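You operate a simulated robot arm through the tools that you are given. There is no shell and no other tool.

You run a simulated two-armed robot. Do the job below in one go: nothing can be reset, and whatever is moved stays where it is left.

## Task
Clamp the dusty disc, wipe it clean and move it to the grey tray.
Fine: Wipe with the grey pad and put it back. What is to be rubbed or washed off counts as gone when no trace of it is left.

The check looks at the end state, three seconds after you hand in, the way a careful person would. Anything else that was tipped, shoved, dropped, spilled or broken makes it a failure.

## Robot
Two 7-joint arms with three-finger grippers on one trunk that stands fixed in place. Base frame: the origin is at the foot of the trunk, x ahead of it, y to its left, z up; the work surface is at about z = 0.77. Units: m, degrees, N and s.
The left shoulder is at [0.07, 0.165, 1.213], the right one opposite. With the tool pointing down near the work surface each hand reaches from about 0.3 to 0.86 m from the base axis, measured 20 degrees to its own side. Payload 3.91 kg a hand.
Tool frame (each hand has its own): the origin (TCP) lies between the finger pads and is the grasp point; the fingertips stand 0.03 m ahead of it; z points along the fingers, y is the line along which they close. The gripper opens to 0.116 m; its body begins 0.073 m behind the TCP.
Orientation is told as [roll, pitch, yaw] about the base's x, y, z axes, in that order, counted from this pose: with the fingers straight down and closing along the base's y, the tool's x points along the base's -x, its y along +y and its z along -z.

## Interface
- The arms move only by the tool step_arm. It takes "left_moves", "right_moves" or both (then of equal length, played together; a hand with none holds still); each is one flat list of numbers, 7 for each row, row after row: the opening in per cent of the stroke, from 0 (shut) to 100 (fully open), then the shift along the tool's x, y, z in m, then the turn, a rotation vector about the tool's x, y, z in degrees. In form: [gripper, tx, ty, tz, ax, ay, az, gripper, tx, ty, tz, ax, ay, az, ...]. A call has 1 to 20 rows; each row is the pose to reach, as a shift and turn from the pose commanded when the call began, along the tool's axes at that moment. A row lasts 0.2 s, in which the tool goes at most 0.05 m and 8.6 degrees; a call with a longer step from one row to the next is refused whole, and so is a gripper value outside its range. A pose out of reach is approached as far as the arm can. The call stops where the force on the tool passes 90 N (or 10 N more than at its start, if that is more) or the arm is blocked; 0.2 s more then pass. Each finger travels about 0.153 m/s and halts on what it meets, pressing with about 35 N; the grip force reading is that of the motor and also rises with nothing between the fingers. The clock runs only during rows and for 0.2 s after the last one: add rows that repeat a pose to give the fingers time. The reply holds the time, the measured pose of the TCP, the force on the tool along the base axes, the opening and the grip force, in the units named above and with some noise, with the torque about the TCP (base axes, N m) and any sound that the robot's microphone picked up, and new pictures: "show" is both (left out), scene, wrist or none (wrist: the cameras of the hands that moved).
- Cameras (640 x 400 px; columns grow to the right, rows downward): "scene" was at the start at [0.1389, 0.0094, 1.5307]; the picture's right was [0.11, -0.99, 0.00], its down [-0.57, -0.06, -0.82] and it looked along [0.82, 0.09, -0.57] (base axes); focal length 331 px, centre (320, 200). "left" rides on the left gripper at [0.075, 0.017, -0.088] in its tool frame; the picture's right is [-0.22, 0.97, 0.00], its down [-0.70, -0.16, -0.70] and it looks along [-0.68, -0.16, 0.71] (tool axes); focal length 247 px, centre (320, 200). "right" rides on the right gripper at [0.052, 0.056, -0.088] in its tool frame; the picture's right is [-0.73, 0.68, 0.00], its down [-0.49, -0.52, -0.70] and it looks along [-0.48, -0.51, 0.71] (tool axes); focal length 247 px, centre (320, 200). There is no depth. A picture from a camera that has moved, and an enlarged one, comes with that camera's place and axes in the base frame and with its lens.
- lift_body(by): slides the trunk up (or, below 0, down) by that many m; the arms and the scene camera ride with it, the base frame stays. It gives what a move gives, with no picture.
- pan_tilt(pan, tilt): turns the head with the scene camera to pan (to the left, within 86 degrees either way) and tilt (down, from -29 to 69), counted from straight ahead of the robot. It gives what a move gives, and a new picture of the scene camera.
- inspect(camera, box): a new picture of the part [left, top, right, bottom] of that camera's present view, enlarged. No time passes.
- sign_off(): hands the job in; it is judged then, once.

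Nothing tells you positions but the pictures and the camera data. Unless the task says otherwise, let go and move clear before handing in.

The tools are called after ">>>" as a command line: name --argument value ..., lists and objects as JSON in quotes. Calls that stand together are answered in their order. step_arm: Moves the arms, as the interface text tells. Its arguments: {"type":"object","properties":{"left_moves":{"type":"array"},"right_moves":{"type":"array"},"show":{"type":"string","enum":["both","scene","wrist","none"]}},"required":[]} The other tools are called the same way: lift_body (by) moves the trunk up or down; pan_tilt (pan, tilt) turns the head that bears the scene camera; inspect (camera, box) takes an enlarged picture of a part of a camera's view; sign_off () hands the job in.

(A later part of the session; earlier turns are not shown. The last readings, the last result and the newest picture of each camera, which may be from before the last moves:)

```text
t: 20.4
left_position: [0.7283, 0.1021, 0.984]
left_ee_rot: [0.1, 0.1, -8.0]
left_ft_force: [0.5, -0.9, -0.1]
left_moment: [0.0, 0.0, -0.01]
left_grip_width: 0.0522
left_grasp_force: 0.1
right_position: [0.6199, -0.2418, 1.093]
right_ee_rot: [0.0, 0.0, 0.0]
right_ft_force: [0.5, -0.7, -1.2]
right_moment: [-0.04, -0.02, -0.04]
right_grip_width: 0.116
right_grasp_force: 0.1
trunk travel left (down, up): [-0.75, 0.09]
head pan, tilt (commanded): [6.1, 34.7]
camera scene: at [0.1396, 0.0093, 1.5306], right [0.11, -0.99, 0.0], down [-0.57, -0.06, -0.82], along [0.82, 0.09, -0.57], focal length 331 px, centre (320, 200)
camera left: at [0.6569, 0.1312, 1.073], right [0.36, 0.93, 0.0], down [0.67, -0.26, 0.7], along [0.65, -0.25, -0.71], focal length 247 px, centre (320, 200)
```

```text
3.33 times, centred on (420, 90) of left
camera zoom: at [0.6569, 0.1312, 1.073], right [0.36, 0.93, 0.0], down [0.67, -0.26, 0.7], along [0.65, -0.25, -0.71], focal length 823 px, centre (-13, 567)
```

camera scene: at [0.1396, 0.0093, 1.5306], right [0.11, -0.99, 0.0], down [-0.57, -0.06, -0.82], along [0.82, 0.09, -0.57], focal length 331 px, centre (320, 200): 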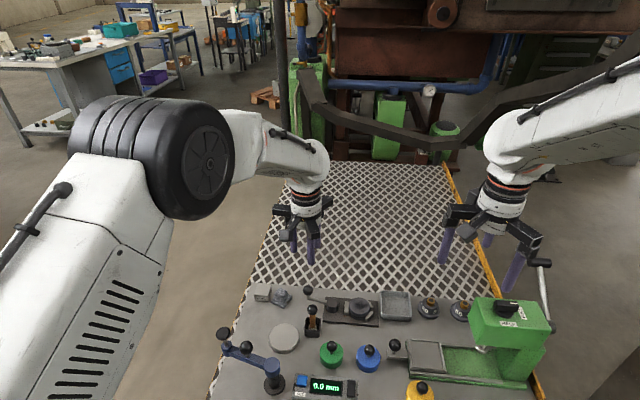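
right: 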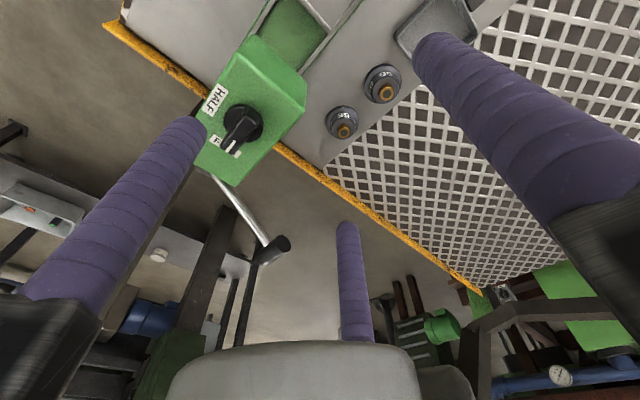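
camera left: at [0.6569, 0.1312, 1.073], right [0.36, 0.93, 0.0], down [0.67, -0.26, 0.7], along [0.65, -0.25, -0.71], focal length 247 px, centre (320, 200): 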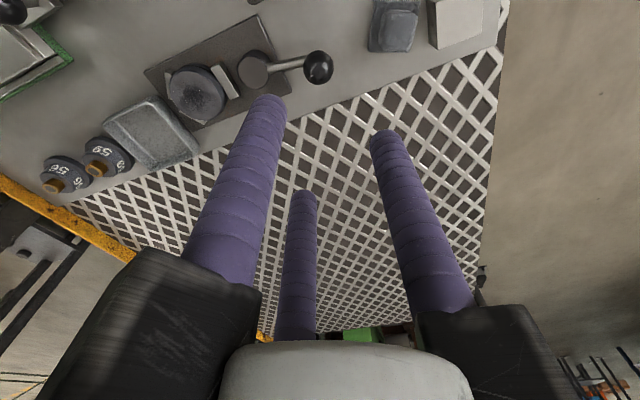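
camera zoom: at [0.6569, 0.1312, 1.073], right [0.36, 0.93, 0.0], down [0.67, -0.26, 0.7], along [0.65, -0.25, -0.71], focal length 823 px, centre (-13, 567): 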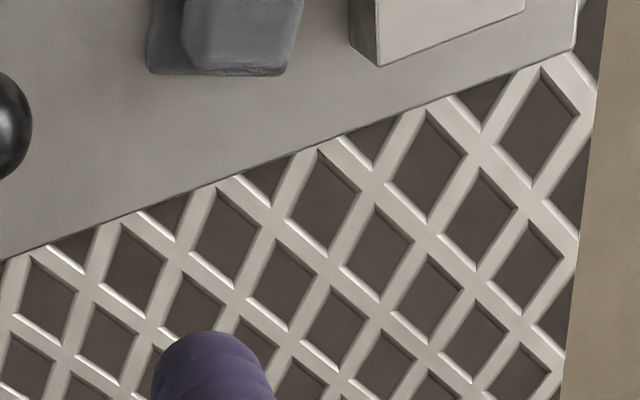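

The clamp is closed: the jaw and V-stop hold the disc, and the lever stays put. Now I'll move the left hand back and left for a clear look at the grey pad.

>>> step_arm --left_moves '[45, 0.033, 0.025, 0, 0, 0, -2.6, 45, 0.066, 0.05, 0, 0, 0, -5.3, 45, 0.0994, 0.0749, 0, 0, 0, -8, 45, 0.0994, 0.0749, 0, 0, 0, -8]' --show "wrist"

>>> inspect --camera "left" --box '[260, 20, 420, 140]'

>>> inspect --camera "scene" --box '[245, 275, 305, 315]'

```text
t: 21.4
left_position: [0.6405, 0.1908, 0.9811]
left_ee_rot: [0.0, 0.0, 0.0]
left_ft_force: [-0.6, -0.1, 0.1]
left_moment: [0.01, -0.01, 0.02]
left_grip_width: 0.0521
left_grasp_force: 0.2
right_position: [0.6198, -0.2426, 1.093]
right_ee_rot: [0.0, 0.0, -0.1]
right_ft_force: [1.2, -0.5, 0.4]
right_moment: [0.02, -0.01, -0.03]
right_grip_width: 0.1161
right_grasp_force: 0.1
trunk travel left (down, up): [-0.75, 0.09]
head pan, tilt (commanded): [6.1, 34.7]
camera left: at [0.5658, 0.209, 1.0699], right [0.22, 0.97, 0.0], down [0.7, -0.16, 0.7], along [0.68, -0.16, -0.71], focal length 247 px, centre (320, 200)
```

left: 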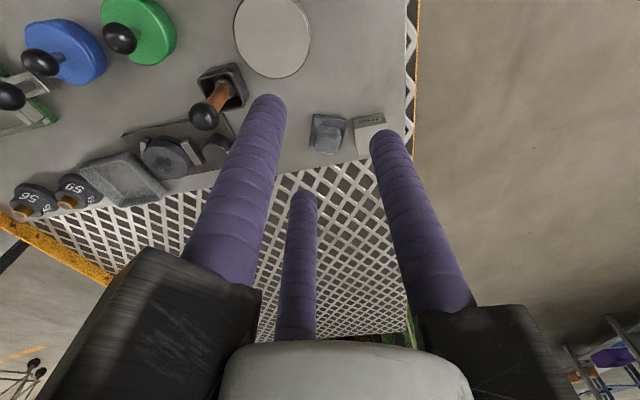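

```text
3.33 times, centred on (340, 80) of left
camera zoom: at [0.5658, 0.209, 1.0699], right [0.22, 0.97, 0.0], down [0.7, -0.16, 0.7], along [0.68, -0.16, -0.71], focal length 823 px, centre (253, 600)
```

zoom: 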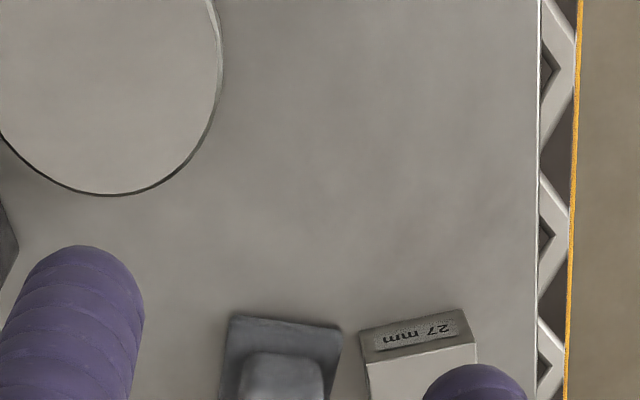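

```text
10.00 times, centred on (275, 295) of scene
camera zoom: at [0.1392, 0.0087, 1.5307], right [0.11, -0.99, 0.0], down [-0.57, -0.06, -0.82], along [0.82, 0.09, -0.57], focal length 3314 px, centre (770, -750)
```

zoom: 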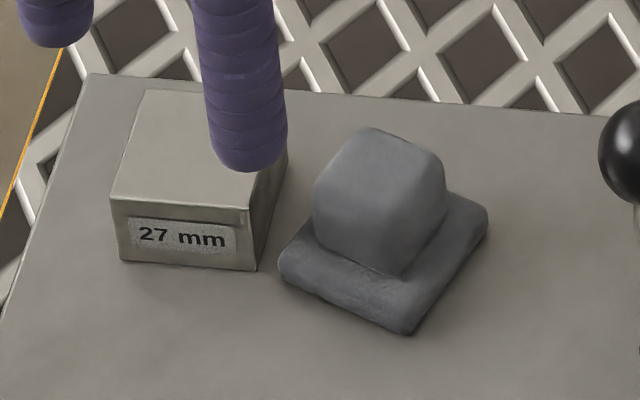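

>>> inspect --camera "left" --box '[280, 90, 400, 180]'

```text
4.44 times, centred on (340, 135) of left
camera zoom: at [0.5658, 0.209, 1.0699], right [0.22, 0.97, 0.0], down [0.7, -0.16, 0.7], along [0.68, -0.16, -0.71], focal length 1098 px, centre (231, 489)
```

zoom: 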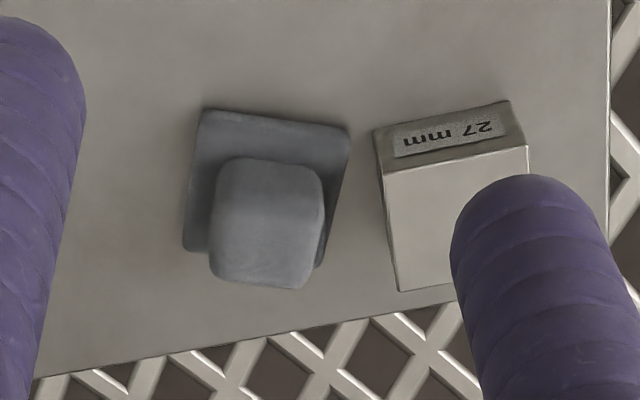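

The pad is a 42 mm square base with a ~25 mm knob, turned about -21°, centred near (0.725, 0.1815), with the 27 mm block about 20 mm to its left. I'll hover the left hand over it with yaw 39° so no finger lands on the block.

>>> step_arm --left_moves '[45, -0.017, -0.0019, 0.016, 0, 0, -7.8, 45, -0.034, -0.0037, 0.032, 0, 0, -15.6, 45, -0.051, -0.0056, 0.048, 0, 0, -23.4, 45, -0.068, -0.0074, 0.064, 0, 0, -31.2, 45, -0.0849, -0.0093, 0.081, 0, 0, -39, 45, -0.0849, -0.0093, 0.081, 0, 0, -39]' --show "both"

>>> inspect --camera "scene" --box '[230, 245, 320, 315]'

>>> inspect --camera "left" --box '[220, 60, 420, 220]'

```text
t: 22.8
left_position: [0.7228, 0.1814, 0.8985]
left_ee_rot: [0.0, 0.0, 39.0]
left_ft_force: [-0.3, -0.5, 0.4]
left_moment: [0.01, -0.05, 0.0]
left_grip_width: 0.0523
left_grasp_force: 0.1
right_position: [0.6191, -0.2417, 1.095]
right_ee_rot: [0.1, 0.0, -0.1]
right_ft_force: [-0.2, 0.5, 0.2]
right_moment: [0.0, -0.04, 0.0]
right_grip_width: 0.116
right_grasp_force: 0.0
trunk travel left (down, up): [-0.75, 0.09]
head pan, tilt (commanded): [6.1, 34.7]
camera scene: at [0.138, 0.0094, 1.5308], right [0.11, -0.99, 0.0], down [-0.57, -0.06, -0.82], along [0.82, 0.09, -0.57], focal length 331 px, centre (320, 200)
camera left: at [0.6535, 0.1487, 0.9873], right [-0.44, 0.9, 0.0], down [0.64, 0.31, 0.7], along [0.63, 0.31, -0.71], focal length 247 px, centre (320, 200)
```

scene: 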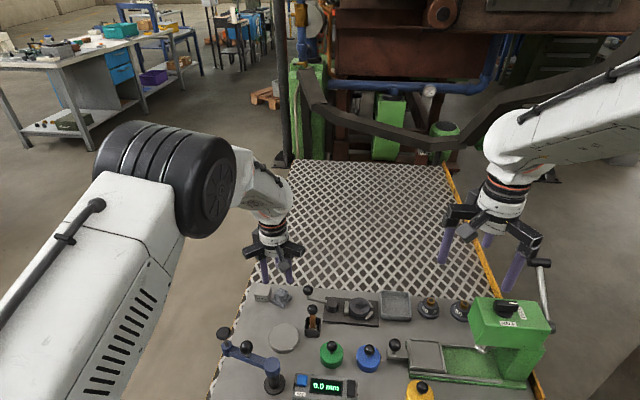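
left: 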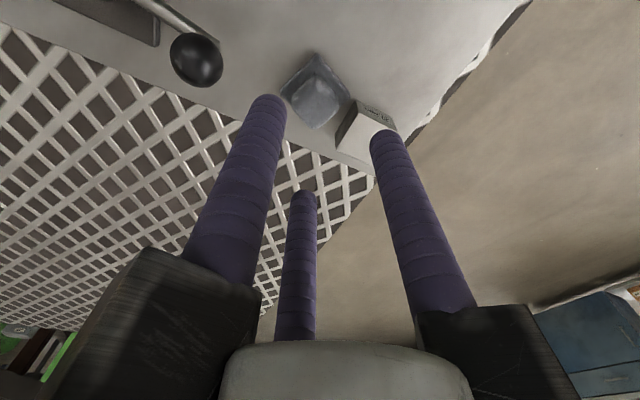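

```text
5.71 times, centred on (275, 280) of scene
camera zoom: at [0.138, 0.0094, 1.5308], right [0.11, -0.99, 0.0], down [-0.57, -0.06, -0.82], along [0.82, 0.09, -0.57], focal length 1894 px, centre (577, -257)
```

zoom: 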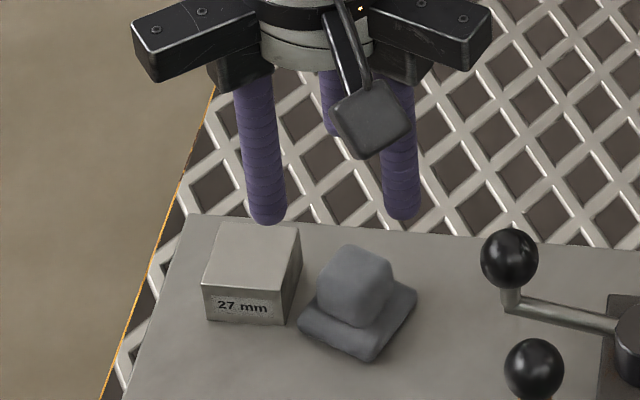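

```text
2.50 times, centred on (320, 140) of left
camera zoom: at [0.6535, 0.1487, 0.9873], right [-0.44, 0.9, 0.0], down [0.64, 0.31, 0.7], along [0.63, 0.31, -0.71], focal length 617 px, centre (320, 350)
```

zoom: 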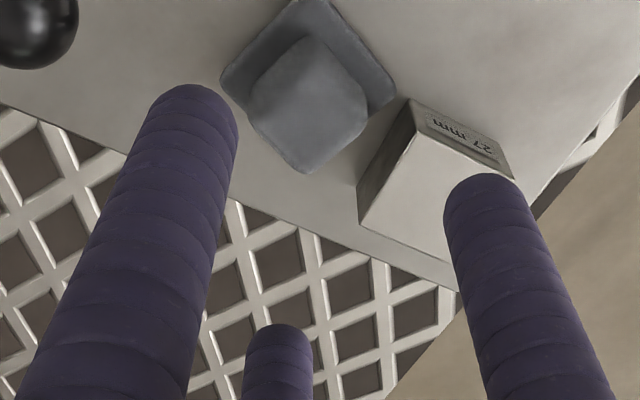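

The hand hovers about 4 mm short of the knob centre (0.7265, 0.1805). I'll correct that and lower the fingers around the knob, staying just above the pad base.

>>> step_arm --left_moves '[45, -0.002, -0.0036, 0.025, 0, 0, 0, 45, -0.002, -0.0036, 0.05, 0, 0, 0, 45, -0.002, -0.0036, 0.068, 0, 0, 0, 45, -0.002, -0.0036, 0.083, 0, 0, 0, 45, -0.002, -0.0036, 0.083, 0, 0, 0]' --show "wrist"

>>> inspect --camera "scene" --box '[230, 245, 320, 315]'

>>> inspect --camera "left" --box '[220, 60, 420, 220]'

```text
t: 24.0
left_position: [0.7266, 0.1798, 0.8152]
left_ee_rot: [0.0, 0.0, 39.0]
left_ft_force: [-0.3, -0.1, -0.3]
left_moment: [0.0, 0.0, -0.01]
left_grip_width: 0.0521
left_grasp_force: 0.1
right_position: [0.6204, -0.2416, 1.093]
right_ee_rot: [0.0, 0.1, -0.1]
right_ft_force: [0.4, -0.2, 0.1]
right_moment: [0.02, 0.03, 0.02]
right_grip_width: 0.1157
right_grasp_force: 0.1
trunk travel left (down, up): [-0.75, 0.09]
head pan, tilt (commanded): [6.1, 34.7]
camera left: at [0.6579, 0.1473, 0.9042], right [-0.44, 0.9, 0.0], down [0.64, 0.31, 0.7], along [0.63, 0.31, -0.71], focal length 247 px, centre (320, 200)
```

left: 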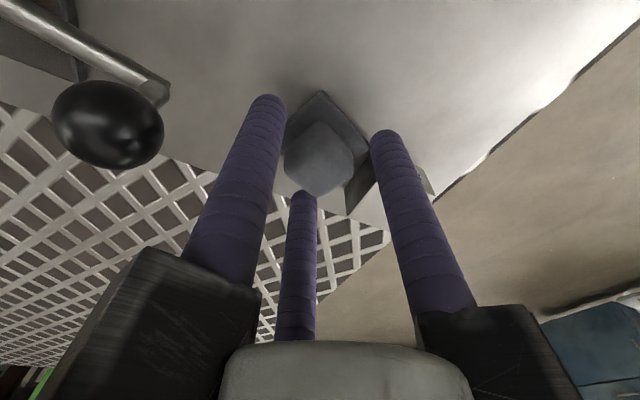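

```text
5.71 times, centred on (275, 280) of scene
camera zoom: at [0.1383, 0.0092, 1.5308], right [0.11, -0.99, 0.0], down [-0.57, -0.06, -0.82], along [0.82, 0.09, -0.57], focal length 1894 px, centre (577, -257)
```

zoom: 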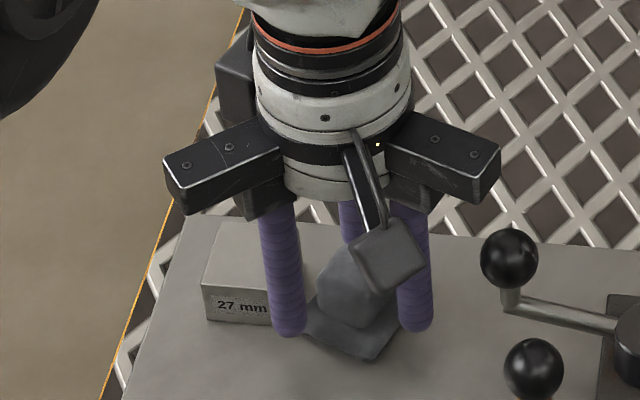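

```text
2.50 times, centred on (320, 140) of left
camera zoom: at [0.6579, 0.1473, 0.9042], right [-0.44, 0.9, 0.0], down [0.64, 0.31, 0.7], along [0.63, 0.31, -0.71], focal length 617 px, centre (320, 350)
```

zoom: 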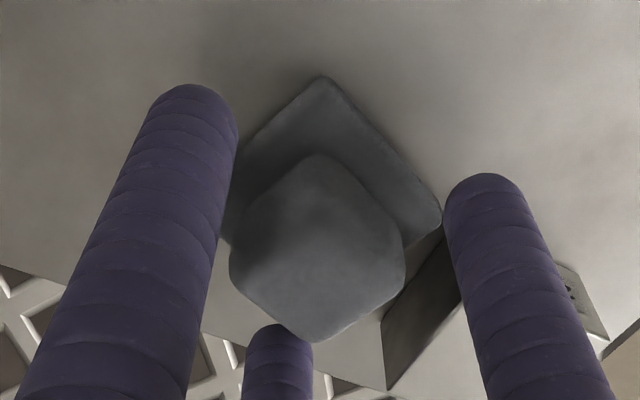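

The knob is nicely between the three fingers and the block is clear. I'll shift about 1.5 mm and close on the knob.

>>> step_arm --left_moves '[40, 0.0012, 0.0009, 0, 0, 0, 0, 32, 0.0012, 0.0009, 0, 0, 0, 0, 25, 0.0012, 0.0009, 0, 0, 0, 0, 18, 0.0012, 0.0009, 0, 0, 0, 0, 8, 0.0012, 0.0009, 0, 0, 0, 0, 0, 0.0012, 0.0009, 0, 0, 0, 0, 0, 0.0012, 0.0009, 0, 0, 0, 0]' --show "wrist"

>>> inspect --camera "scene" --box '[230, 245, 320, 315]'

```text
t: 25.6
left_position: [0.7261, 0.1797, 0.8168]
left_ee_rot: [-0.1, 0.0, 39.0]
left_ft_force: [-0.2, 0.3, 0.9]
left_moment: [0.0, 0.01, 0.03]
left_grip_width: 0.0357
left_grasp_force: 35.3
right_position: [0.6195, -0.2421, 1.0936]
right_ee_rot: [-0.1, 0.0, -0.1]
right_ft_force: [-0.3, -0.5, -0.5]
right_moment: [0.0, 0.03, 0.01]
right_grip_width: 0.1158
right_grasp_force: 0.1
trunk travel left (down, up): [-0.75, 0.09]
head pan, tilt (commanded): [6.1, 34.7]
camera left: at [0.6566, 0.1471, 0.9047], right [-0.44, 0.9, 0.0], down [0.64, 0.31, 0.7], along [0.63, 0.31, -0.71], focal length 247 px, centre (320, 200)
```

left: 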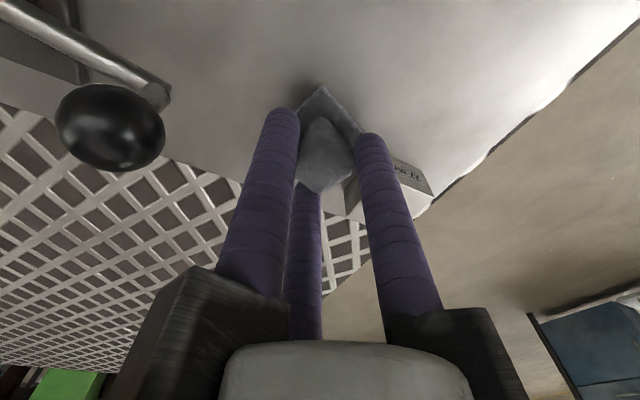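

```text
5.71 times, centred on (275, 280) of scene
camera zoom: at [0.1388, 0.0093, 1.5307], right [0.11, -0.99, 0.0], down [-0.57, -0.06, -0.82], along [0.82, 0.09, -0.57], focal length 1894 px, centre (577, -257)
```

zoom: 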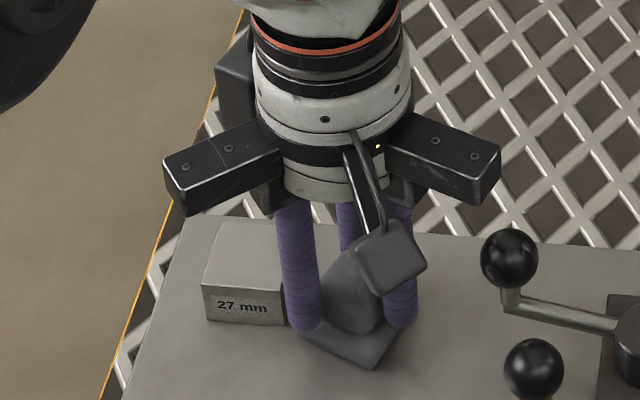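

The knob is held (width 0.036). I'll lift the pad straight up while the right hand backs off to the side for room.

>>> step_arm --left_moves '[0, 0, 0, -0.015, 0, 0, 0, 0, 0, 0, -0.04, 0, 0, 0, 0, 0, 0, -0.08, 0, 0, 0, 0, 0, 0, -0.12, 0, 0, 0, 0, 0, 0, -0.12, 0, 0, 0]' --right_moves '[100, 0, -0.02, -0.0125, 0, 0, 0, 100, 0, -0.04, -0.025, 0, 0, 0, 100, 0, -0.06, -0.0375, 0, 0, 0, 100, 0, -0.08, -0.05, 0, 0, 0, 100, 0, -0.08, -0.05, 0, 0, 0]' --show "both"

>>> inspect --camera "scene" --box '[220, 220, 320, 315]'

```text
t: 26.8
left_position: [0.7263, 0.1753, 0.9375]
left_ee_rot: [0.1, 0.1, 39.0]
left_ft_force: [0.0, 0.7, -0.7]
left_moment: [-0.04, -0.01, -0.01]
left_grip_width: 0.0353
left_grasp_force: 34.7
right_position: [0.6194, -0.3227, 1.1425]
right_ee_rot: [0.0, 0.0, 0.0]
right_ft_force: [-0.3, 0.0, 0.2]
right_moment: [-0.02, 0.03, -0.02]
right_grip_width: 0.1158
right_grasp_force: 0.1
trunk travel left (down, up): [-0.75, 0.09]
head pan, tilt (commanded): [6.1, 34.7]
camera scene: at [0.1401, 0.0102, 1.5306], right [0.11, -0.99, 0.0], down [-0.57, -0.06, -0.82], along [0.82, 0.09, -0.57], focal length 331 px, centre (320, 200)
camera right: at [0.5683, -0.2675, 1.2312], right [0.73, 0.68, 0.0], down [0.49, -0.52, 0.7], along [0.48, -0.51, -0.71], focal length 247 px, centre (320, 200)
camera left: at [0.6577, 0.1424, 1.0259], right [-0.44, 0.9, 0.0], down [0.64, 0.31, 0.7], along [0.63, 0.31, -0.72], focal length 247 px, centre (320, 200)
```

scene: 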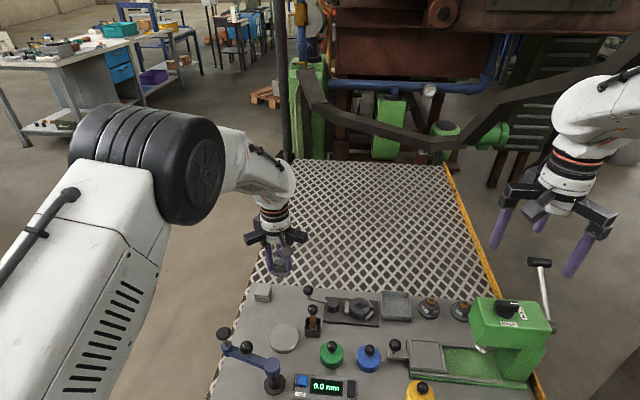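
right: 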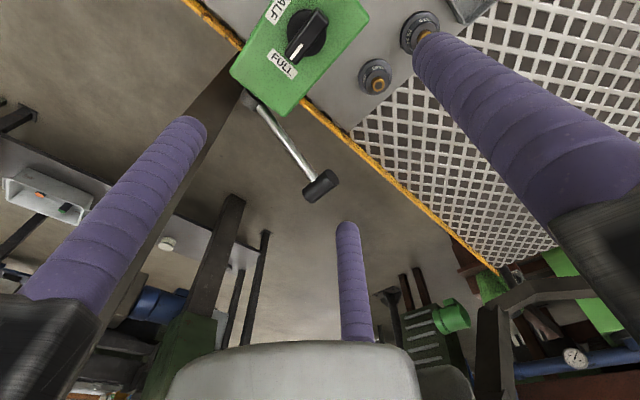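
left: 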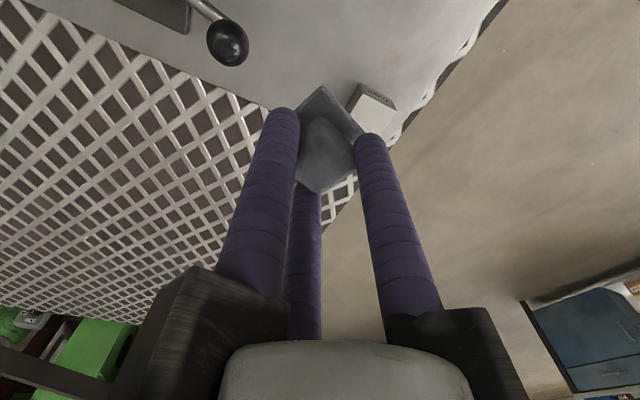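

```text
4.21 times, centred on (270, 268) of scene
camera zoom: at [0.1401, 0.0102, 1.5306], right [0.11, -0.99, 0.0], down [-0.57, -0.06, -0.82], along [0.82, 0.09, -0.57], focal length 1396 px, centre (530, -84)
```

zoom: 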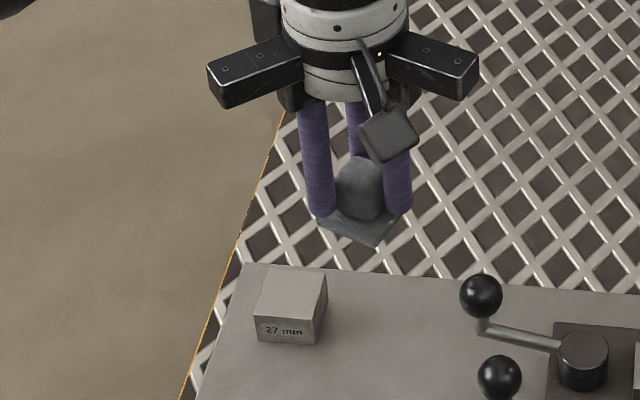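

The pad is up and held squarely. I'll carry it over to above the disc at about (0.7065, -0.0325), still well high.

>>> step_arm --left_moves '[0, 0.0248, -0.0254, 0, 0, 0, 0, 0, 0.0496, -0.0509, 0, 0, 0, 0, 0, 0.0744, -0.0763, 0, 0, 0, 0, 0, 0.0992, -0.1017, 0, 0, 0, 0, 0, 0.124, -0.1272, 0, 0, 0, 0, 0, 0.1488, -0.1526, 0, 0, 0, 0, 0, 0.1488, -0.1526, 0, 0, 0, 0, 0, 0.1488, -0.1526, 0, 0, 0, 0]' --show "both"

>>> inspect --camera "scene" --box '[300, 220, 420, 330]'

>>> inspect --camera "left" --box '[200, 40, 440, 220]'

```text
t: 28.6
left_position: [0.7051, -0.0318, 0.9379]
left_ee_rot: [-0.1, 0.1, 39.1]
left_ft_force: [0.3, -0.7, 0.2]
left_moment: [0.0, -0.01, -0.01]
left_grip_width: 0.0355
left_grasp_force: 34.9
right_position: [0.6183, -0.3238, 1.1429]
right_ee_rot: [0.0, 0.0, -0.2]
right_ft_force: [0.1, -0.4, 0.1]
right_moment: [-0.01, -0.01, 0.0]
right_grip_width: 0.1161
right_grasp_force: 0.1
trunk travel left (down, up): [-0.75, 0.09]
head pan, tilt (commanded): [6.1, 34.7]
camera scene: at [0.139, 0.0089, 1.5307], right [0.11, -0.99, 0.0], down [-0.57, -0.06, -0.82], along [0.82, 0.09, -0.57], focal length 331 px, centre (320, 200)
camera left: at [0.6367, -0.0649, 1.0275], right [-0.44, 0.9, 0.0], down [0.64, 0.32, 0.7], along [0.63, 0.31, -0.72], focal length 247 px, centre (320, 200)
```

scene: 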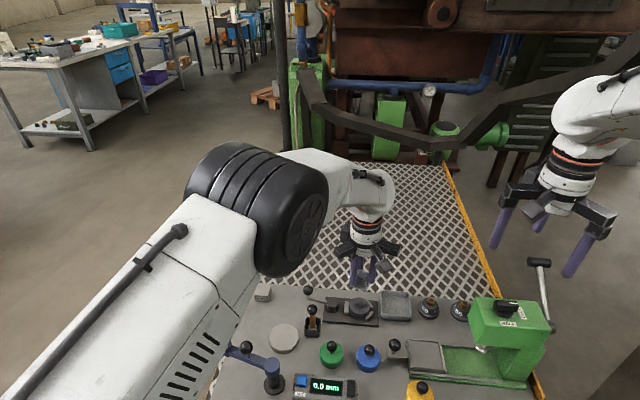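
left: 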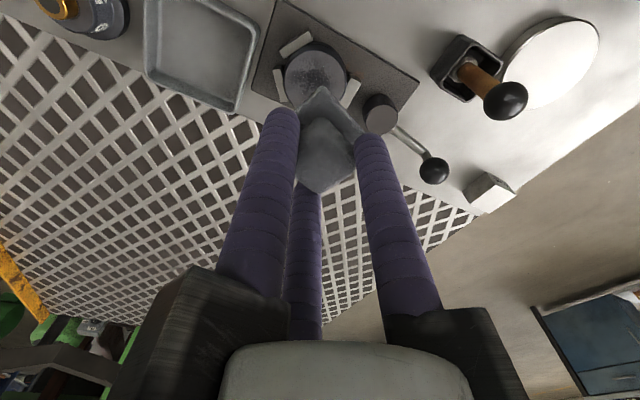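

```text
3.64 times, centred on (360, 275) of scene
camera zoom: at [0.139, 0.0089, 1.5307], right [0.11, -0.99, 0.0], down [-0.57, -0.06, -0.82], along [0.82, 0.09, -0.57], focal length 1205 px, centre (174, -73)
```

zoom: 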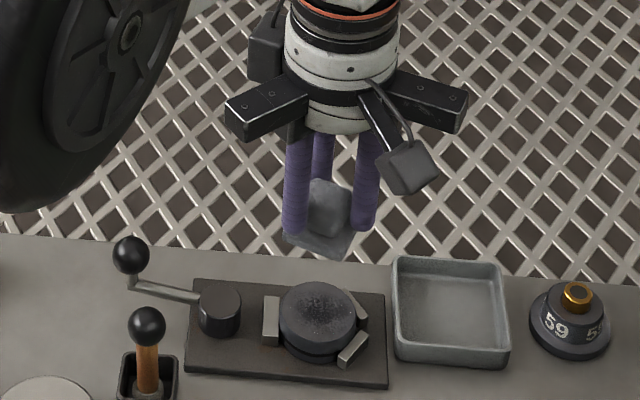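

```text
2.22 times, centred on (320, 130) of left
camera zoom: at [0.6367, -0.0649, 1.0275], right [-0.44, 0.9, 0.0], down [0.64, 0.32, 0.7], along [0.63, 0.31, -0.72], focal length 549 px, centre (320, 356)
```

zoom: 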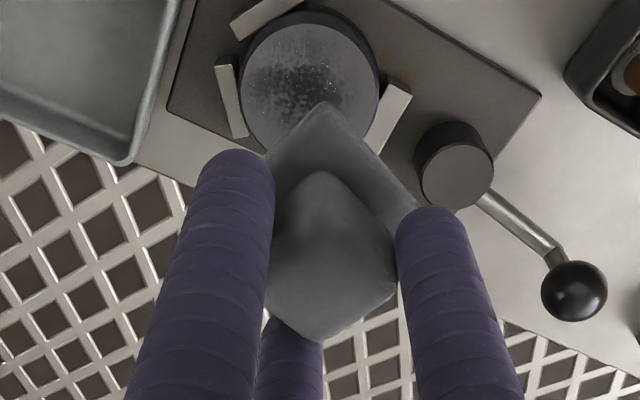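

The pad is centred on the hand axis and right over the disc (about (0.706, -0.034)). I'll lower it to about 1 cm above the disc, then touch down in small steps.

>>> step_arm --left_moves '[0, 0, 0, 0.03, 0, 0, 0, 0, 0, 0, 0.055, 0, 0, 0, 0, 0, 0, 0.075, 0, 0, 0, 0, 0, 0, 0.075, 0, 0, 0]' --show "both"

>>> inspect --camera "scene" --box '[300, 250, 420, 330]'

```text
t: 29.6
left_position: [0.7037, -0.0339, 0.8637]
left_ee_rot: [0.0, 0.0, 38.9]
left_ft_force: [-0.1, 0.1, -1.2]
left_moment: [-0.03, 0.0, 0.02]
left_grip_width: 0.0354
left_grasp_force: 35.4
right_position: [0.6176, -0.3226, 1.1421]
right_ee_rot: [0.0, 0.1, 0.0]
right_ft_force: [-0.7, 0.4, -0.3]
right_moment: [-0.03, 0.01, 0.03]
right_grip_width: 0.1158
right_grasp_force: 0.0
trunk travel left (down, up): [-0.75, 0.09]
head pan, tilt (commanded): [6.1, 34.7]
camera scene: at [0.1388, 0.009, 1.5307], right [0.11, -0.99, 0.0], down [-0.57, -0.06, -0.82], along [0.82, 0.09, -0.57], focal length 331 px, centre (320, 200)
camera left: at [0.636, -0.0674, 0.9528], right [-0.44, 0.9, 0.0], down [0.64, 0.31, 0.7], along [0.63, 0.31, -0.71], focal length 247 px, centre (320, 200)
```

scene: 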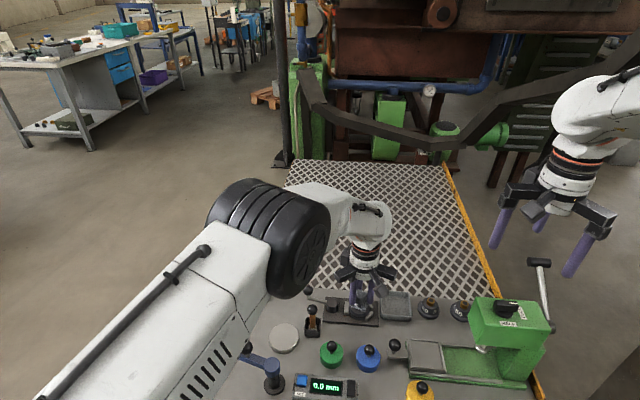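
left: 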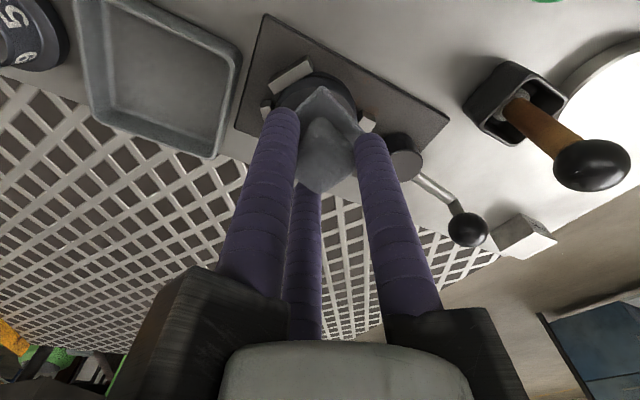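

```text
5.00 times, centred on (360, 290) of scene
camera zoom: at [0.1388, 0.009, 1.5307], right [0.11, -0.99, 0.0], down [-0.57, -0.06, -0.82], along [0.82, 0.09, -0.57], focal length 1657 px, centre (120, -250)
```

zoom: 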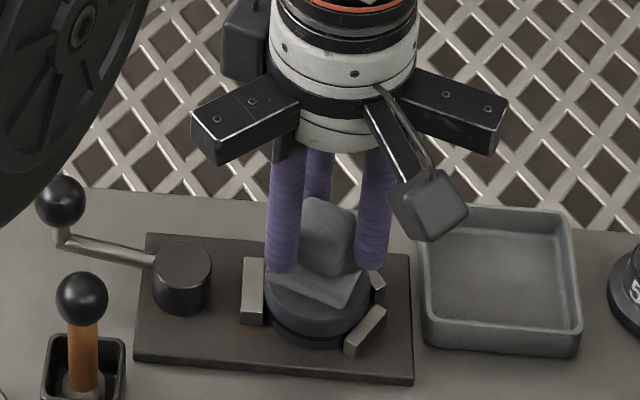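

Pad is hovering just above the disc. I'll step down gently to touch it.

>>> step_arm --left_moves '[0, 0, 0, 0.003, 0, 0, 0, 0, 0, 0, 0.006, 0, 0, 0, 0, 0, 0, 0.008, 0, 0, 0]' --show "none"

>>> step_arm --left_moves '[0, 0, 0, 0.001, 0, 0, 0, 0, 0, 0, 0.002, 0, 0, 0]' --show "none"

>>> step_arm --left_moves '[0, 0, 0, 0.001, 0, 0, 0, 0, 0, 0, 0.002, 0, 0, 0]' --show "none"

```text
t: 30.4
left_position: [0.7036, -0.0319, 0.8551]
left_ee_rot: [0.1, -0.1, 38.9]
left_ft_force: [0.2, -0.3, 0.3]
left_moment: [0.01, 0.01, -0.01]
left_grip_width: 0.0355
left_grasp_force: 34.8
right_position: [0.6175, -0.3234, 1.1423]
right_ee_rot: [0.0, 0.0, -0.1]
right_ft_force: [0.4, -0.3, -0.3]
right_moment: [0.02, 0.02, -0.05]
right_grip_width: 0.1158
right_grasp_force: 0.0
trunk travel left (down, up): [-0.75, 0.09]
head pan, tilt (commanded): [6.1, 34.7]
```

```text
t: 31.0
left_position: [0.7033, -0.0329, 0.8511]
left_ee_rot: [0.0, 0.0, 38.9]
left_ft_force: [0.6, 0.7, -1.0]
left_moment: [-0.04, -0.03, -0.01]
left_grip_width: 0.0356
left_grasp_force: 35.4
right_position: [0.6177, -0.3231, 1.1421]
right_ee_rot: [0.0, 0.0, 0.0]
right_ft_force: [-0.5, 0.0, 0.2]
right_moment: [-0.03, 0.02, 0.03]
right_grip_width: 0.116
right_grasp_force: 0.0
trunk travel left (down, up): [-0.75, 0.09]
head pan, tilt (commanded): [6.1, 34.7]
```

```text
t: 31.6
left_position: [0.7045, -0.0306, 0.8502]
left_ee_rot: [0.1, 0.0, 38.9]
left_ft_force: [-0.3, 0.2, 0.1]
left_moment: [-0.02, -0.01, -0.01]
left_grip_width: 0.0358
left_grasp_force: 34.7
right_position: [0.6197, -0.3237, 1.1424]
right_ee_rot: [0.0, 0.0, -0.1]
right_ft_force: [0.1, -0.8, -0.1]
right_moment: [-0.01, 0.0, 0.0]
right_grip_width: 0.116
right_grasp_force: 0.1
trunk travel left (down, up): [-0.75, 0.09]
head pan, tilt (commanded): [6.1, 34.7]
```

No contact yet; I'll continue in small steps.

>>> step_arm --left_moves '[0, 0, 0, 0.001, 0, 0, 0, 0, 0, 0, 0.002, 0, 0, 0]' --show "none"

>>> step_arm --left_moves '[0, 0, 0, 0.001, 0, 0, 0, 0, 0, 0, 0.002, 0, 0, 0]' --show "none"

>>> inspect --camera "scene" --box '[300, 250, 420, 330]'

```text
t: 32.2
left_position: [0.705, -0.0323, 0.8487]
left_ee_rot: [-0.1, 0.0, 39.0]
left_ft_force: [0.5, 0.3, 0.3]
left_moment: [0.0, 0.01, 0.02]
left_grip_width: 0.0357
left_grasp_force: 35.3
right_position: [0.6195, -0.3227, 1.1425]
right_ee_rot: [0.0, 0.1, -0.1]
right_ft_force: [-0.1, -0.3, 0.5]
right_moment: [0.01, -0.01, 0.02]
right_grip_width: 0.116
right_grasp_force: 0.1
trunk travel left (down, up): [-0.75, 0.09]
head pan, tilt (commanded): [6.1, 34.7]
```

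```text
t: 32.8
left_position: [0.7047, -0.0329, 0.848]
left_ee_rot: [-0.3, 0.0, 39.0]
left_ft_force: [1.4, -0.9, 10.0]
left_moment: [-0.09, 0.09, 0.01]
left_grip_width: 0.0355
left_grasp_force: 35.2
right_position: [0.6177, -0.3225, 1.1436]
right_ee_rot: [-0.1, -0.1, -0.1]
right_ft_force: [-0.5, 0.3, 0.5]
right_moment: [0.03, -0.03, 0.02]
right_grip_width: 0.1163
right_grasp_force: 0.1
trunk travel left (down, up): [-0.75, 0.09]
head pan, tilt (commanded): [6.1, 34.7]
```

```text
5.00 times, centred on (360, 290) of scene
camera zoom: at [0.1376, 0.0094, 1.531], right [0.11, -0.99, 0.0], down [-0.56, -0.06, -0.82], along [0.82, 0.09, -0.57], focal length 1657 px, centre (120, -250)
```

zoom: 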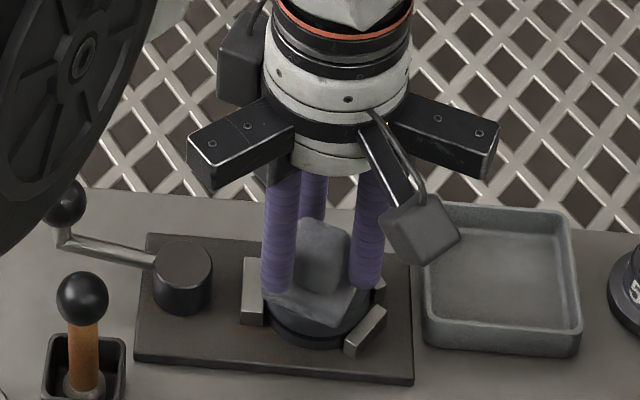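

Contact at about 10 N. Now I'll rub in a raster pattern across the whole disc top, keeping that light pressure.

>>> step_arm --left_moves '[0, 0.007, 0, 0, 0, 0, 0, 0, 0.014, 0, 0, 0, 0, 0, 0, 0, 0, 0, 0, 0, 0, 0, -0.014, 0, 0, 0, 0, 0, 0, -0.014, 0.006, 0, 0, 0, 0, 0, 0, 0.006, 0, 0, 0, 0, 0, 0.014, 0.006, 0, 0, 0, 0, 0, 0.012, 0.012, 0, 0, 0, 0, 0, 0, 0.012, 0, 0, 0, 0, 0, -0.012, 0.012, 0, 0, 0, 0, 0, -0.014, 0, 0, 0, 0, 0, 0, -0.012, -0.006, 0, 0, 0, 0, 0, 0, -0.006, 0, 0, 0, 0, 0, 0.014, -0.006, 0, 0, 0, 0, 0, 0.012, -0.012, 0, 0, 0, 0, 0, 0, -0.012, 0, 0, 0, 0, 0, -0.012, -0.012, 0, 0, 0, 0, 0, -0.006, -0.006, 0, 0, 0, 0, 0, 0, 0, 0, 0, 0, 0, 0, 0, 0, 0, 0, 0, 0]' --show "wrist"

>>> inspect --camera "scene" --box '[300, 250, 420, 330]'

```text
t: 37.0
left_position: [0.7047, -0.0322, 0.8474]
left_ee_rot: [-0.1, -0.2, 39.0]
left_ft_force: [4.7, 1.2, 14.6]
left_moment: [0.27, -0.3, -0.03]
left_grip_width: 0.0353
left_grasp_force: 34.9
right_position: [0.6185, -0.3208, 1.1424]
right_ee_rot: [0.0, -0.1, 0.0]
right_ft_force: [0.0, 0.1, 0.0]
right_moment: [0.01, -0.01, -0.05]
right_grip_width: 0.1162
right_grasp_force: 0.0
trunk travel left (down, up): [-0.75, 0.09]
head pan, tilt (commanded): [6.1, 34.7]
camera left: at [0.6369, -0.0659, 0.9359], right [-0.44, 0.9, 0.0], down [0.64, 0.31, 0.7], along [0.63, 0.31, -0.71], focal length 247 px, centre (320, 200)
```

left: 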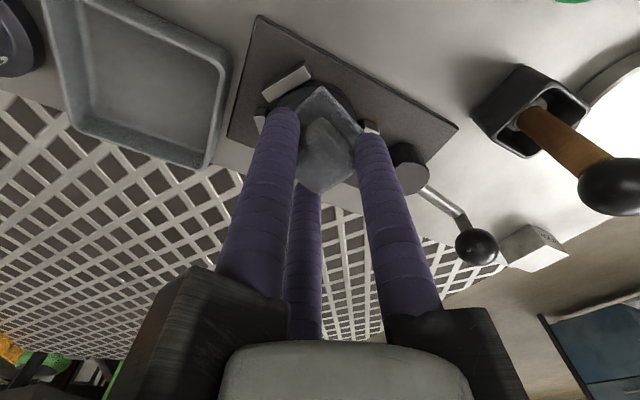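

```text
5.00 times, centred on (360, 290) of scene
camera zoom: at [0.1376, 0.0098, 1.5309], right [0.11, -0.99, 0.0], down [-0.56, -0.06, -0.82], along [0.82, 0.09, -0.57], focal length 1657 px, centre (120, -250)
```

zoom: 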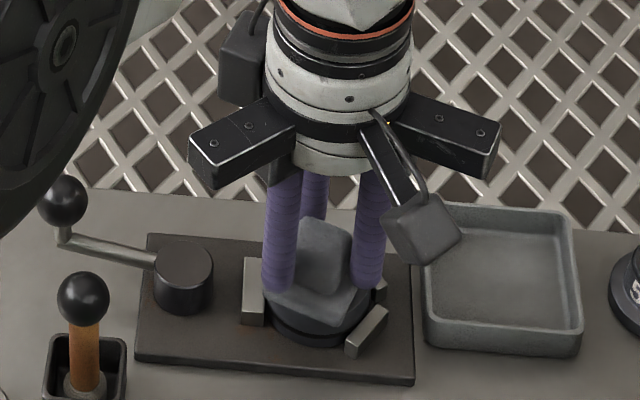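

The disc and clamp hold still under the rubbing. I'll add a circular sweep to reach the rim all round, then lift to inspect.

>>> step_arm --left_moves '[0, 0.016, 0, 0, 0, 0, 0, 0, 0.0139, 0.008, 0, 0, 0, 0, 0, 0.008, 0.0139, 0, 0, 0, 0, 0, 0, 0.016, 0, 0, 0, 0, 0, -0.008, 0.0139, 0, 0, 0, 0, 0, -0.0139, 0.008, 0, 0, 0, 0, 0, -0.016, 0, 0, 0, 0, 0, 0, -0.0139, -0.008, 0, 0, 0, 0, 0, -0.008, -0.0139, 0, 0, 0, 0, 0, 0, -0.016, 0, 0, 0, 0, 0, 0.008, -0.0139, 0, 0, 0, 0, 0, 0.0139, -0.008, 0, 0, 0, 0, 0, 0.016, 0, 0, 0, 0, 0, 0, 0.008, 0, 0, 0, 0, 0, 0, 0, 0.008, 0, 0, 0, 0, 0, -0.008, 0, 0, 0, 0, 0, 0, 0, -0.008, 0, 0, 0, 0, 0, 0.008, 0, 0, 0, 0, 0, 0, 0, 0, 0, 0, 0, 0, 0, 0, 0, 0, 0, 0, 0]' --show "none"

>>> step_arm --left_moves '[0, 0, 0, -0.01, 0, 0, 0, 0, 0, 0, -0.04, 0, 0, 0, 0, 0, 0, -0.08, 0, 0, 0, 0, 0, 0, -0.08, 0, 0, 0]' --show "both"

>>> inspect --camera "scene" --box '[325, 275, 395, 325]'

>>> inspect --camera "left" --box '[260, 20, 400, 120]'

```text
t: 41.2
left_position: [0.703, -0.0337, 0.8476]
left_ee_rot: [-0.1, 0.0, 39.0]
left_ft_force: [-5.0, -6.3, 15.2]
left_moment: [-0.03, 0.14, 0.03]
left_grip_width: 0.0356
left_grasp_force: 34.6
right_position: [0.6158, -0.3223, 1.1433]
right_ee_rot: [0.0, -0.2, 0.0]
right_ft_force: [0.0, -0.1, -0.9]
right_moment: [0.0, 0.01, -0.01]
right_grip_width: 0.1159
right_grasp_force: 0.1
trunk travel left (down, up): [-0.75, 0.09]
head pan, tilt (commanded): [6.1, 34.7]
```

```text
t: 42.2
left_position: [0.7057, -0.0298, 0.9273]
left_ee_rot: [0.1, 0.1, 39.0]
left_ft_force: [0.1, 0.3, -1.0]
left_moment: [0.0, 0.01, -0.01]
left_grip_width: 0.0356
left_grasp_force: 34.9
right_position: [0.6199, -0.3232, 1.1416]
right_ee_rot: [0.0, 0.2, 0.0]
right_ft_force: [0.2, 0.0, 0.1]
right_moment: [-0.01, -0.03, 0.01]
right_grip_width: 0.1159
right_grasp_force: 0.1
trunk travel left (down, up): [-0.75, 0.09]
head pan, tilt (commanded): [6.1, 34.7]
camera scene: at [0.1401, 0.0092, 1.5305], right [0.11, -0.99, 0.0], down [-0.57, -0.06, -0.82], along [0.82, 0.09, -0.57], focal length 331 px, centre (320, 200)
camera left: at [0.6377, -0.0636, 1.0153], right [-0.44, 0.9, 0.0], down [0.64, 0.31, 0.7], along [0.63, 0.31, -0.72], focal length 247 px, centre (320, 200)
```

scene: 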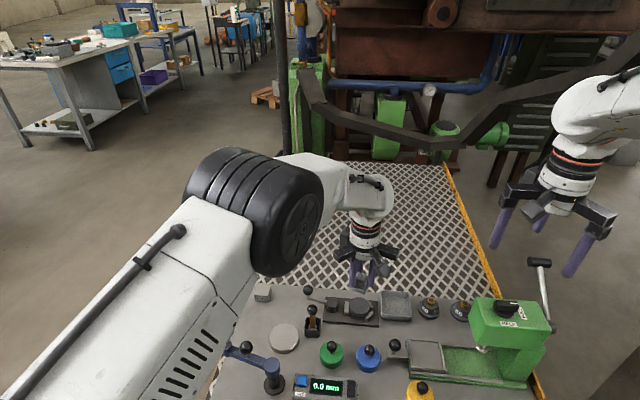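
left: 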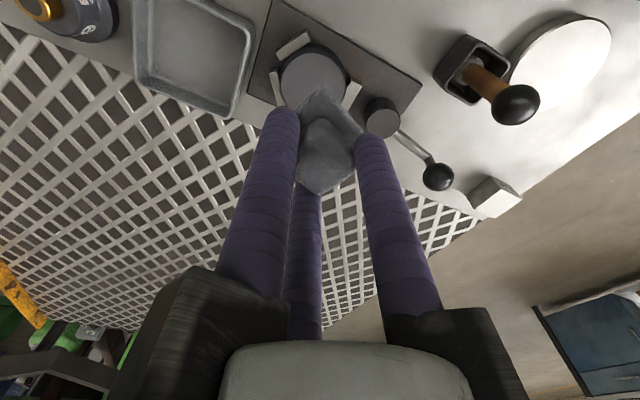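

```text
8.00 times, centred on (360, 300) of scene
camera zoom: at [0.1401, 0.0092, 1.5305], right [0.11, -0.99, 0.0], down [-0.57, -0.06, -0.82], along [0.82, 0.09, -0.57], focal length 2652 px, centre (0, -600)
```

zoom: 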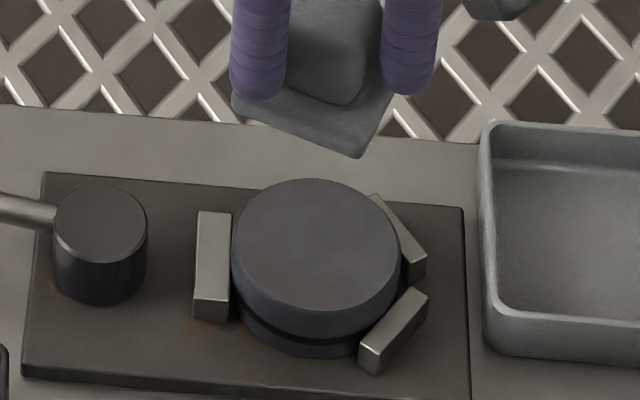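

```text
4.00 times, centred on (330, 70) of left
camera zoom: at [0.6377, -0.0636, 1.0153], right [-0.44, 0.9, 0.0], down [0.64, 0.31, 0.7], along [0.63, 0.31, -0.72], focal length 988 px, centre (280, 720)
```

zoom: 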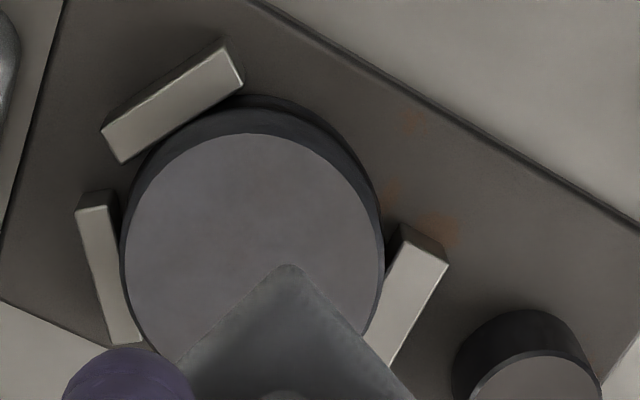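

The dust looks gone. Before returning the pad I'll zoom in hard on the disc top to check for any leftovers.

>>> inspect --camera "scene" --box '[351, 295, 379, 317]'

```text
16.00 times, centred on (365, 306) of scene
camera zoom: at [0.1401, 0.0092, 1.5305], right [0.11, -0.99, 0.0], down [-0.57, -0.06, -0.82], along [0.82, 0.09, -0.57], focal length 5303 px, centre (-400, -1496)
```

zoom: 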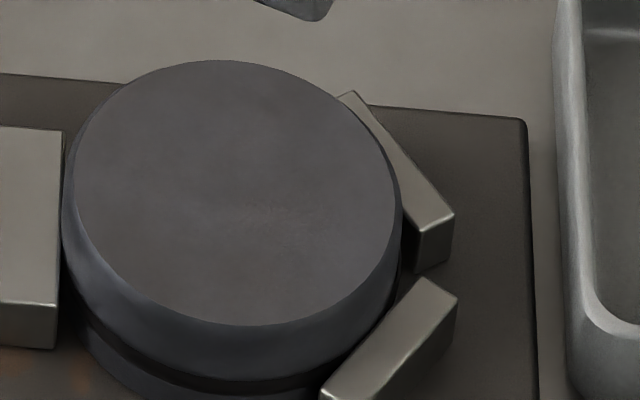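

I can see only a very faint mottling near the centre, which might be a last trace. I'll wipe again with a little more pressure to be sure.

>>> step_arm --left_moves '[0, 0, 0, 0.03, 0, 0, 0, 0, 0, 0, 0.06, 0, 0, 0, 0, 0, 0, 0.075, 0, 0, 0, 0, 0, 0, 0.08, 0, 0, 0, 0, 0, 0, 0.081, 0, 0, 0, 0, 0, 0, 0.081, 0, 0, 0]' --show "none"

>>> step_arm --left_moves '[0, 0, 0.007, 0, 0, 0, 0, 0, 0, 0.014, 0, 0, 0, 0, 0, 0, 0, 0, 0, 0, 0, 0, 0, -0.014, 0, 0, 0, 0, 0, 0.006, -0.014, 0, 0, 0, 0, 0, 0.006, 0, 0, 0, 0, 0, 0, 0.006, 0.014, 0, 0, 0, 0, 0, 0.012, 0.012, 0, 0, 0, 0, 0, 0.012, 0, 0, 0, 0, 0, 0, 0.012, -0.012, 0, 0, 0, 0, 0, 0, -0.014, 0, 0, 0, 0, 0, -0.006, -0.012, 0, 0, 0, 0, 0, -0.006, 0, 0, 0, 0, 0, 0, -0.006, 0.014, 0, 0, 0, 0, 0, -0.012, 0.012, 0, 0, 0, 0, 0, -0.012, 0, 0, 0, 0, 0, 0, -0.012, -0.012, 0, 0, 0, 0, 0, -0.006, -0.006, 0, 0, 0, 0, 0, 0, 0, 0, 0, 0, 0, 0, 0, 0, 0, 0, 0, 0]' --show "none"

>>> step_arm --left_moves '[0, 0.016, 0, 0, 0, 0, 0, 0, 0.0139, 0.008, 0, 0, 0, 0, 0, 0.008, 0.0139, 0, 0, 0, 0, 0, 0, 0.016, 0, 0, 0, 0, 0, -0.008, 0.0139, 0, 0, 0, 0, 0, -0.0139, 0.008, 0, 0, 0, 0, 0, -0.016, 0, 0, 0, 0, 0, 0, -0.0139, -0.008, 0, 0, 0, 0, 0, -0.008, -0.0139, 0, 0, 0, 0, 0, 0, -0.016, 0, 0, 0, 0, 0, 0.008, -0.0139, 0, 0, 0, 0, 0, 0.0139, -0.008, 0, 0, 0, 0, 0, 0.016, 0, 0, 0, 0, 0, 0, -0.016, 0, 0, 0, 0, 0, 0, 0, 0.016, 0, 0, 0, 0, 0, 0, -0.016, 0, 0, 0, 0, 0, 0.008, 0, 0, 0, 0, 0, 0, -0.008, 0, 0, 0, 0, 0, 0, 0, 0, 0, 0, 0, 0, 0, 0, 0, 0, 0, 0, 0]' --show "none"

```text
t: 43.6
left_position: [0.7043, -0.033, 0.8484]
left_ee_rot: [-0.1, -0.1, 39.0]
left_ft_force: [0.2, 1.5, 10.6]
left_moment: [0.23, -0.01, -0.02]
left_grip_width: 0.0352
left_grasp_force: 35.2
right_position: [0.6163, -0.3229, 1.1438]
right_ee_rot: [0.0, -0.1, 0.0]
right_ft_force: [0.9, 0.5, 0.0]
right_moment: [0.03, -0.01, -0.02]
right_grip_width: 0.116
right_grasp_force: 0.0
trunk travel left (down, up): [-0.75, 0.09]
head pan, tilt (commanded): [6.1, 34.7]
```

```text
t: 47.8
left_position: [0.7035, -0.0327, 0.8467]
left_ee_rot: [0.0, 0.0, 39.0]
left_ft_force: [2.1, -1.8, 8.9]
left_moment: [0.13, -0.16, -0.04]
left_grip_width: 0.0355
left_grasp_force: 34.6
right_position: [0.6174, -0.3234, 1.1431]
right_ee_rot: [0.0, 0.1, -0.1]
right_ft_force: [1.3, 0.2, -0.2]
right_moment: [0.03, -0.01, -0.02]
right_grip_width: 0.116
right_grasp_force: 0.1
trunk travel left (down, up): [-0.75, 0.09]
head pan, tilt (commanded): [6.1, 34.7]
```

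```text
t: 52.0
left_position: [0.706, -0.0319, 0.8467]
left_ee_rot: [0.0, 0.0, 39.1]
left_ft_force: [3.8, 5.0, 11.3]
left_moment: [0.38, -0.24, 0.01]
left_grip_width: 0.0356
left_grasp_force: 35.1
right_position: [0.6181, -0.3217, 1.144]
right_ee_rot: [-0.1, -0.1, 0.0]
right_ft_force: [0.4, -0.3, 0.0]
right_moment: [-0.01, -0.02, -0.01]
right_grip_width: 0.1158
right_grasp_force: 0.0
trunk travel left (down, up): [-0.75, 0.09]
head pan, tilt (commanded): [6.1, 34.7]
```

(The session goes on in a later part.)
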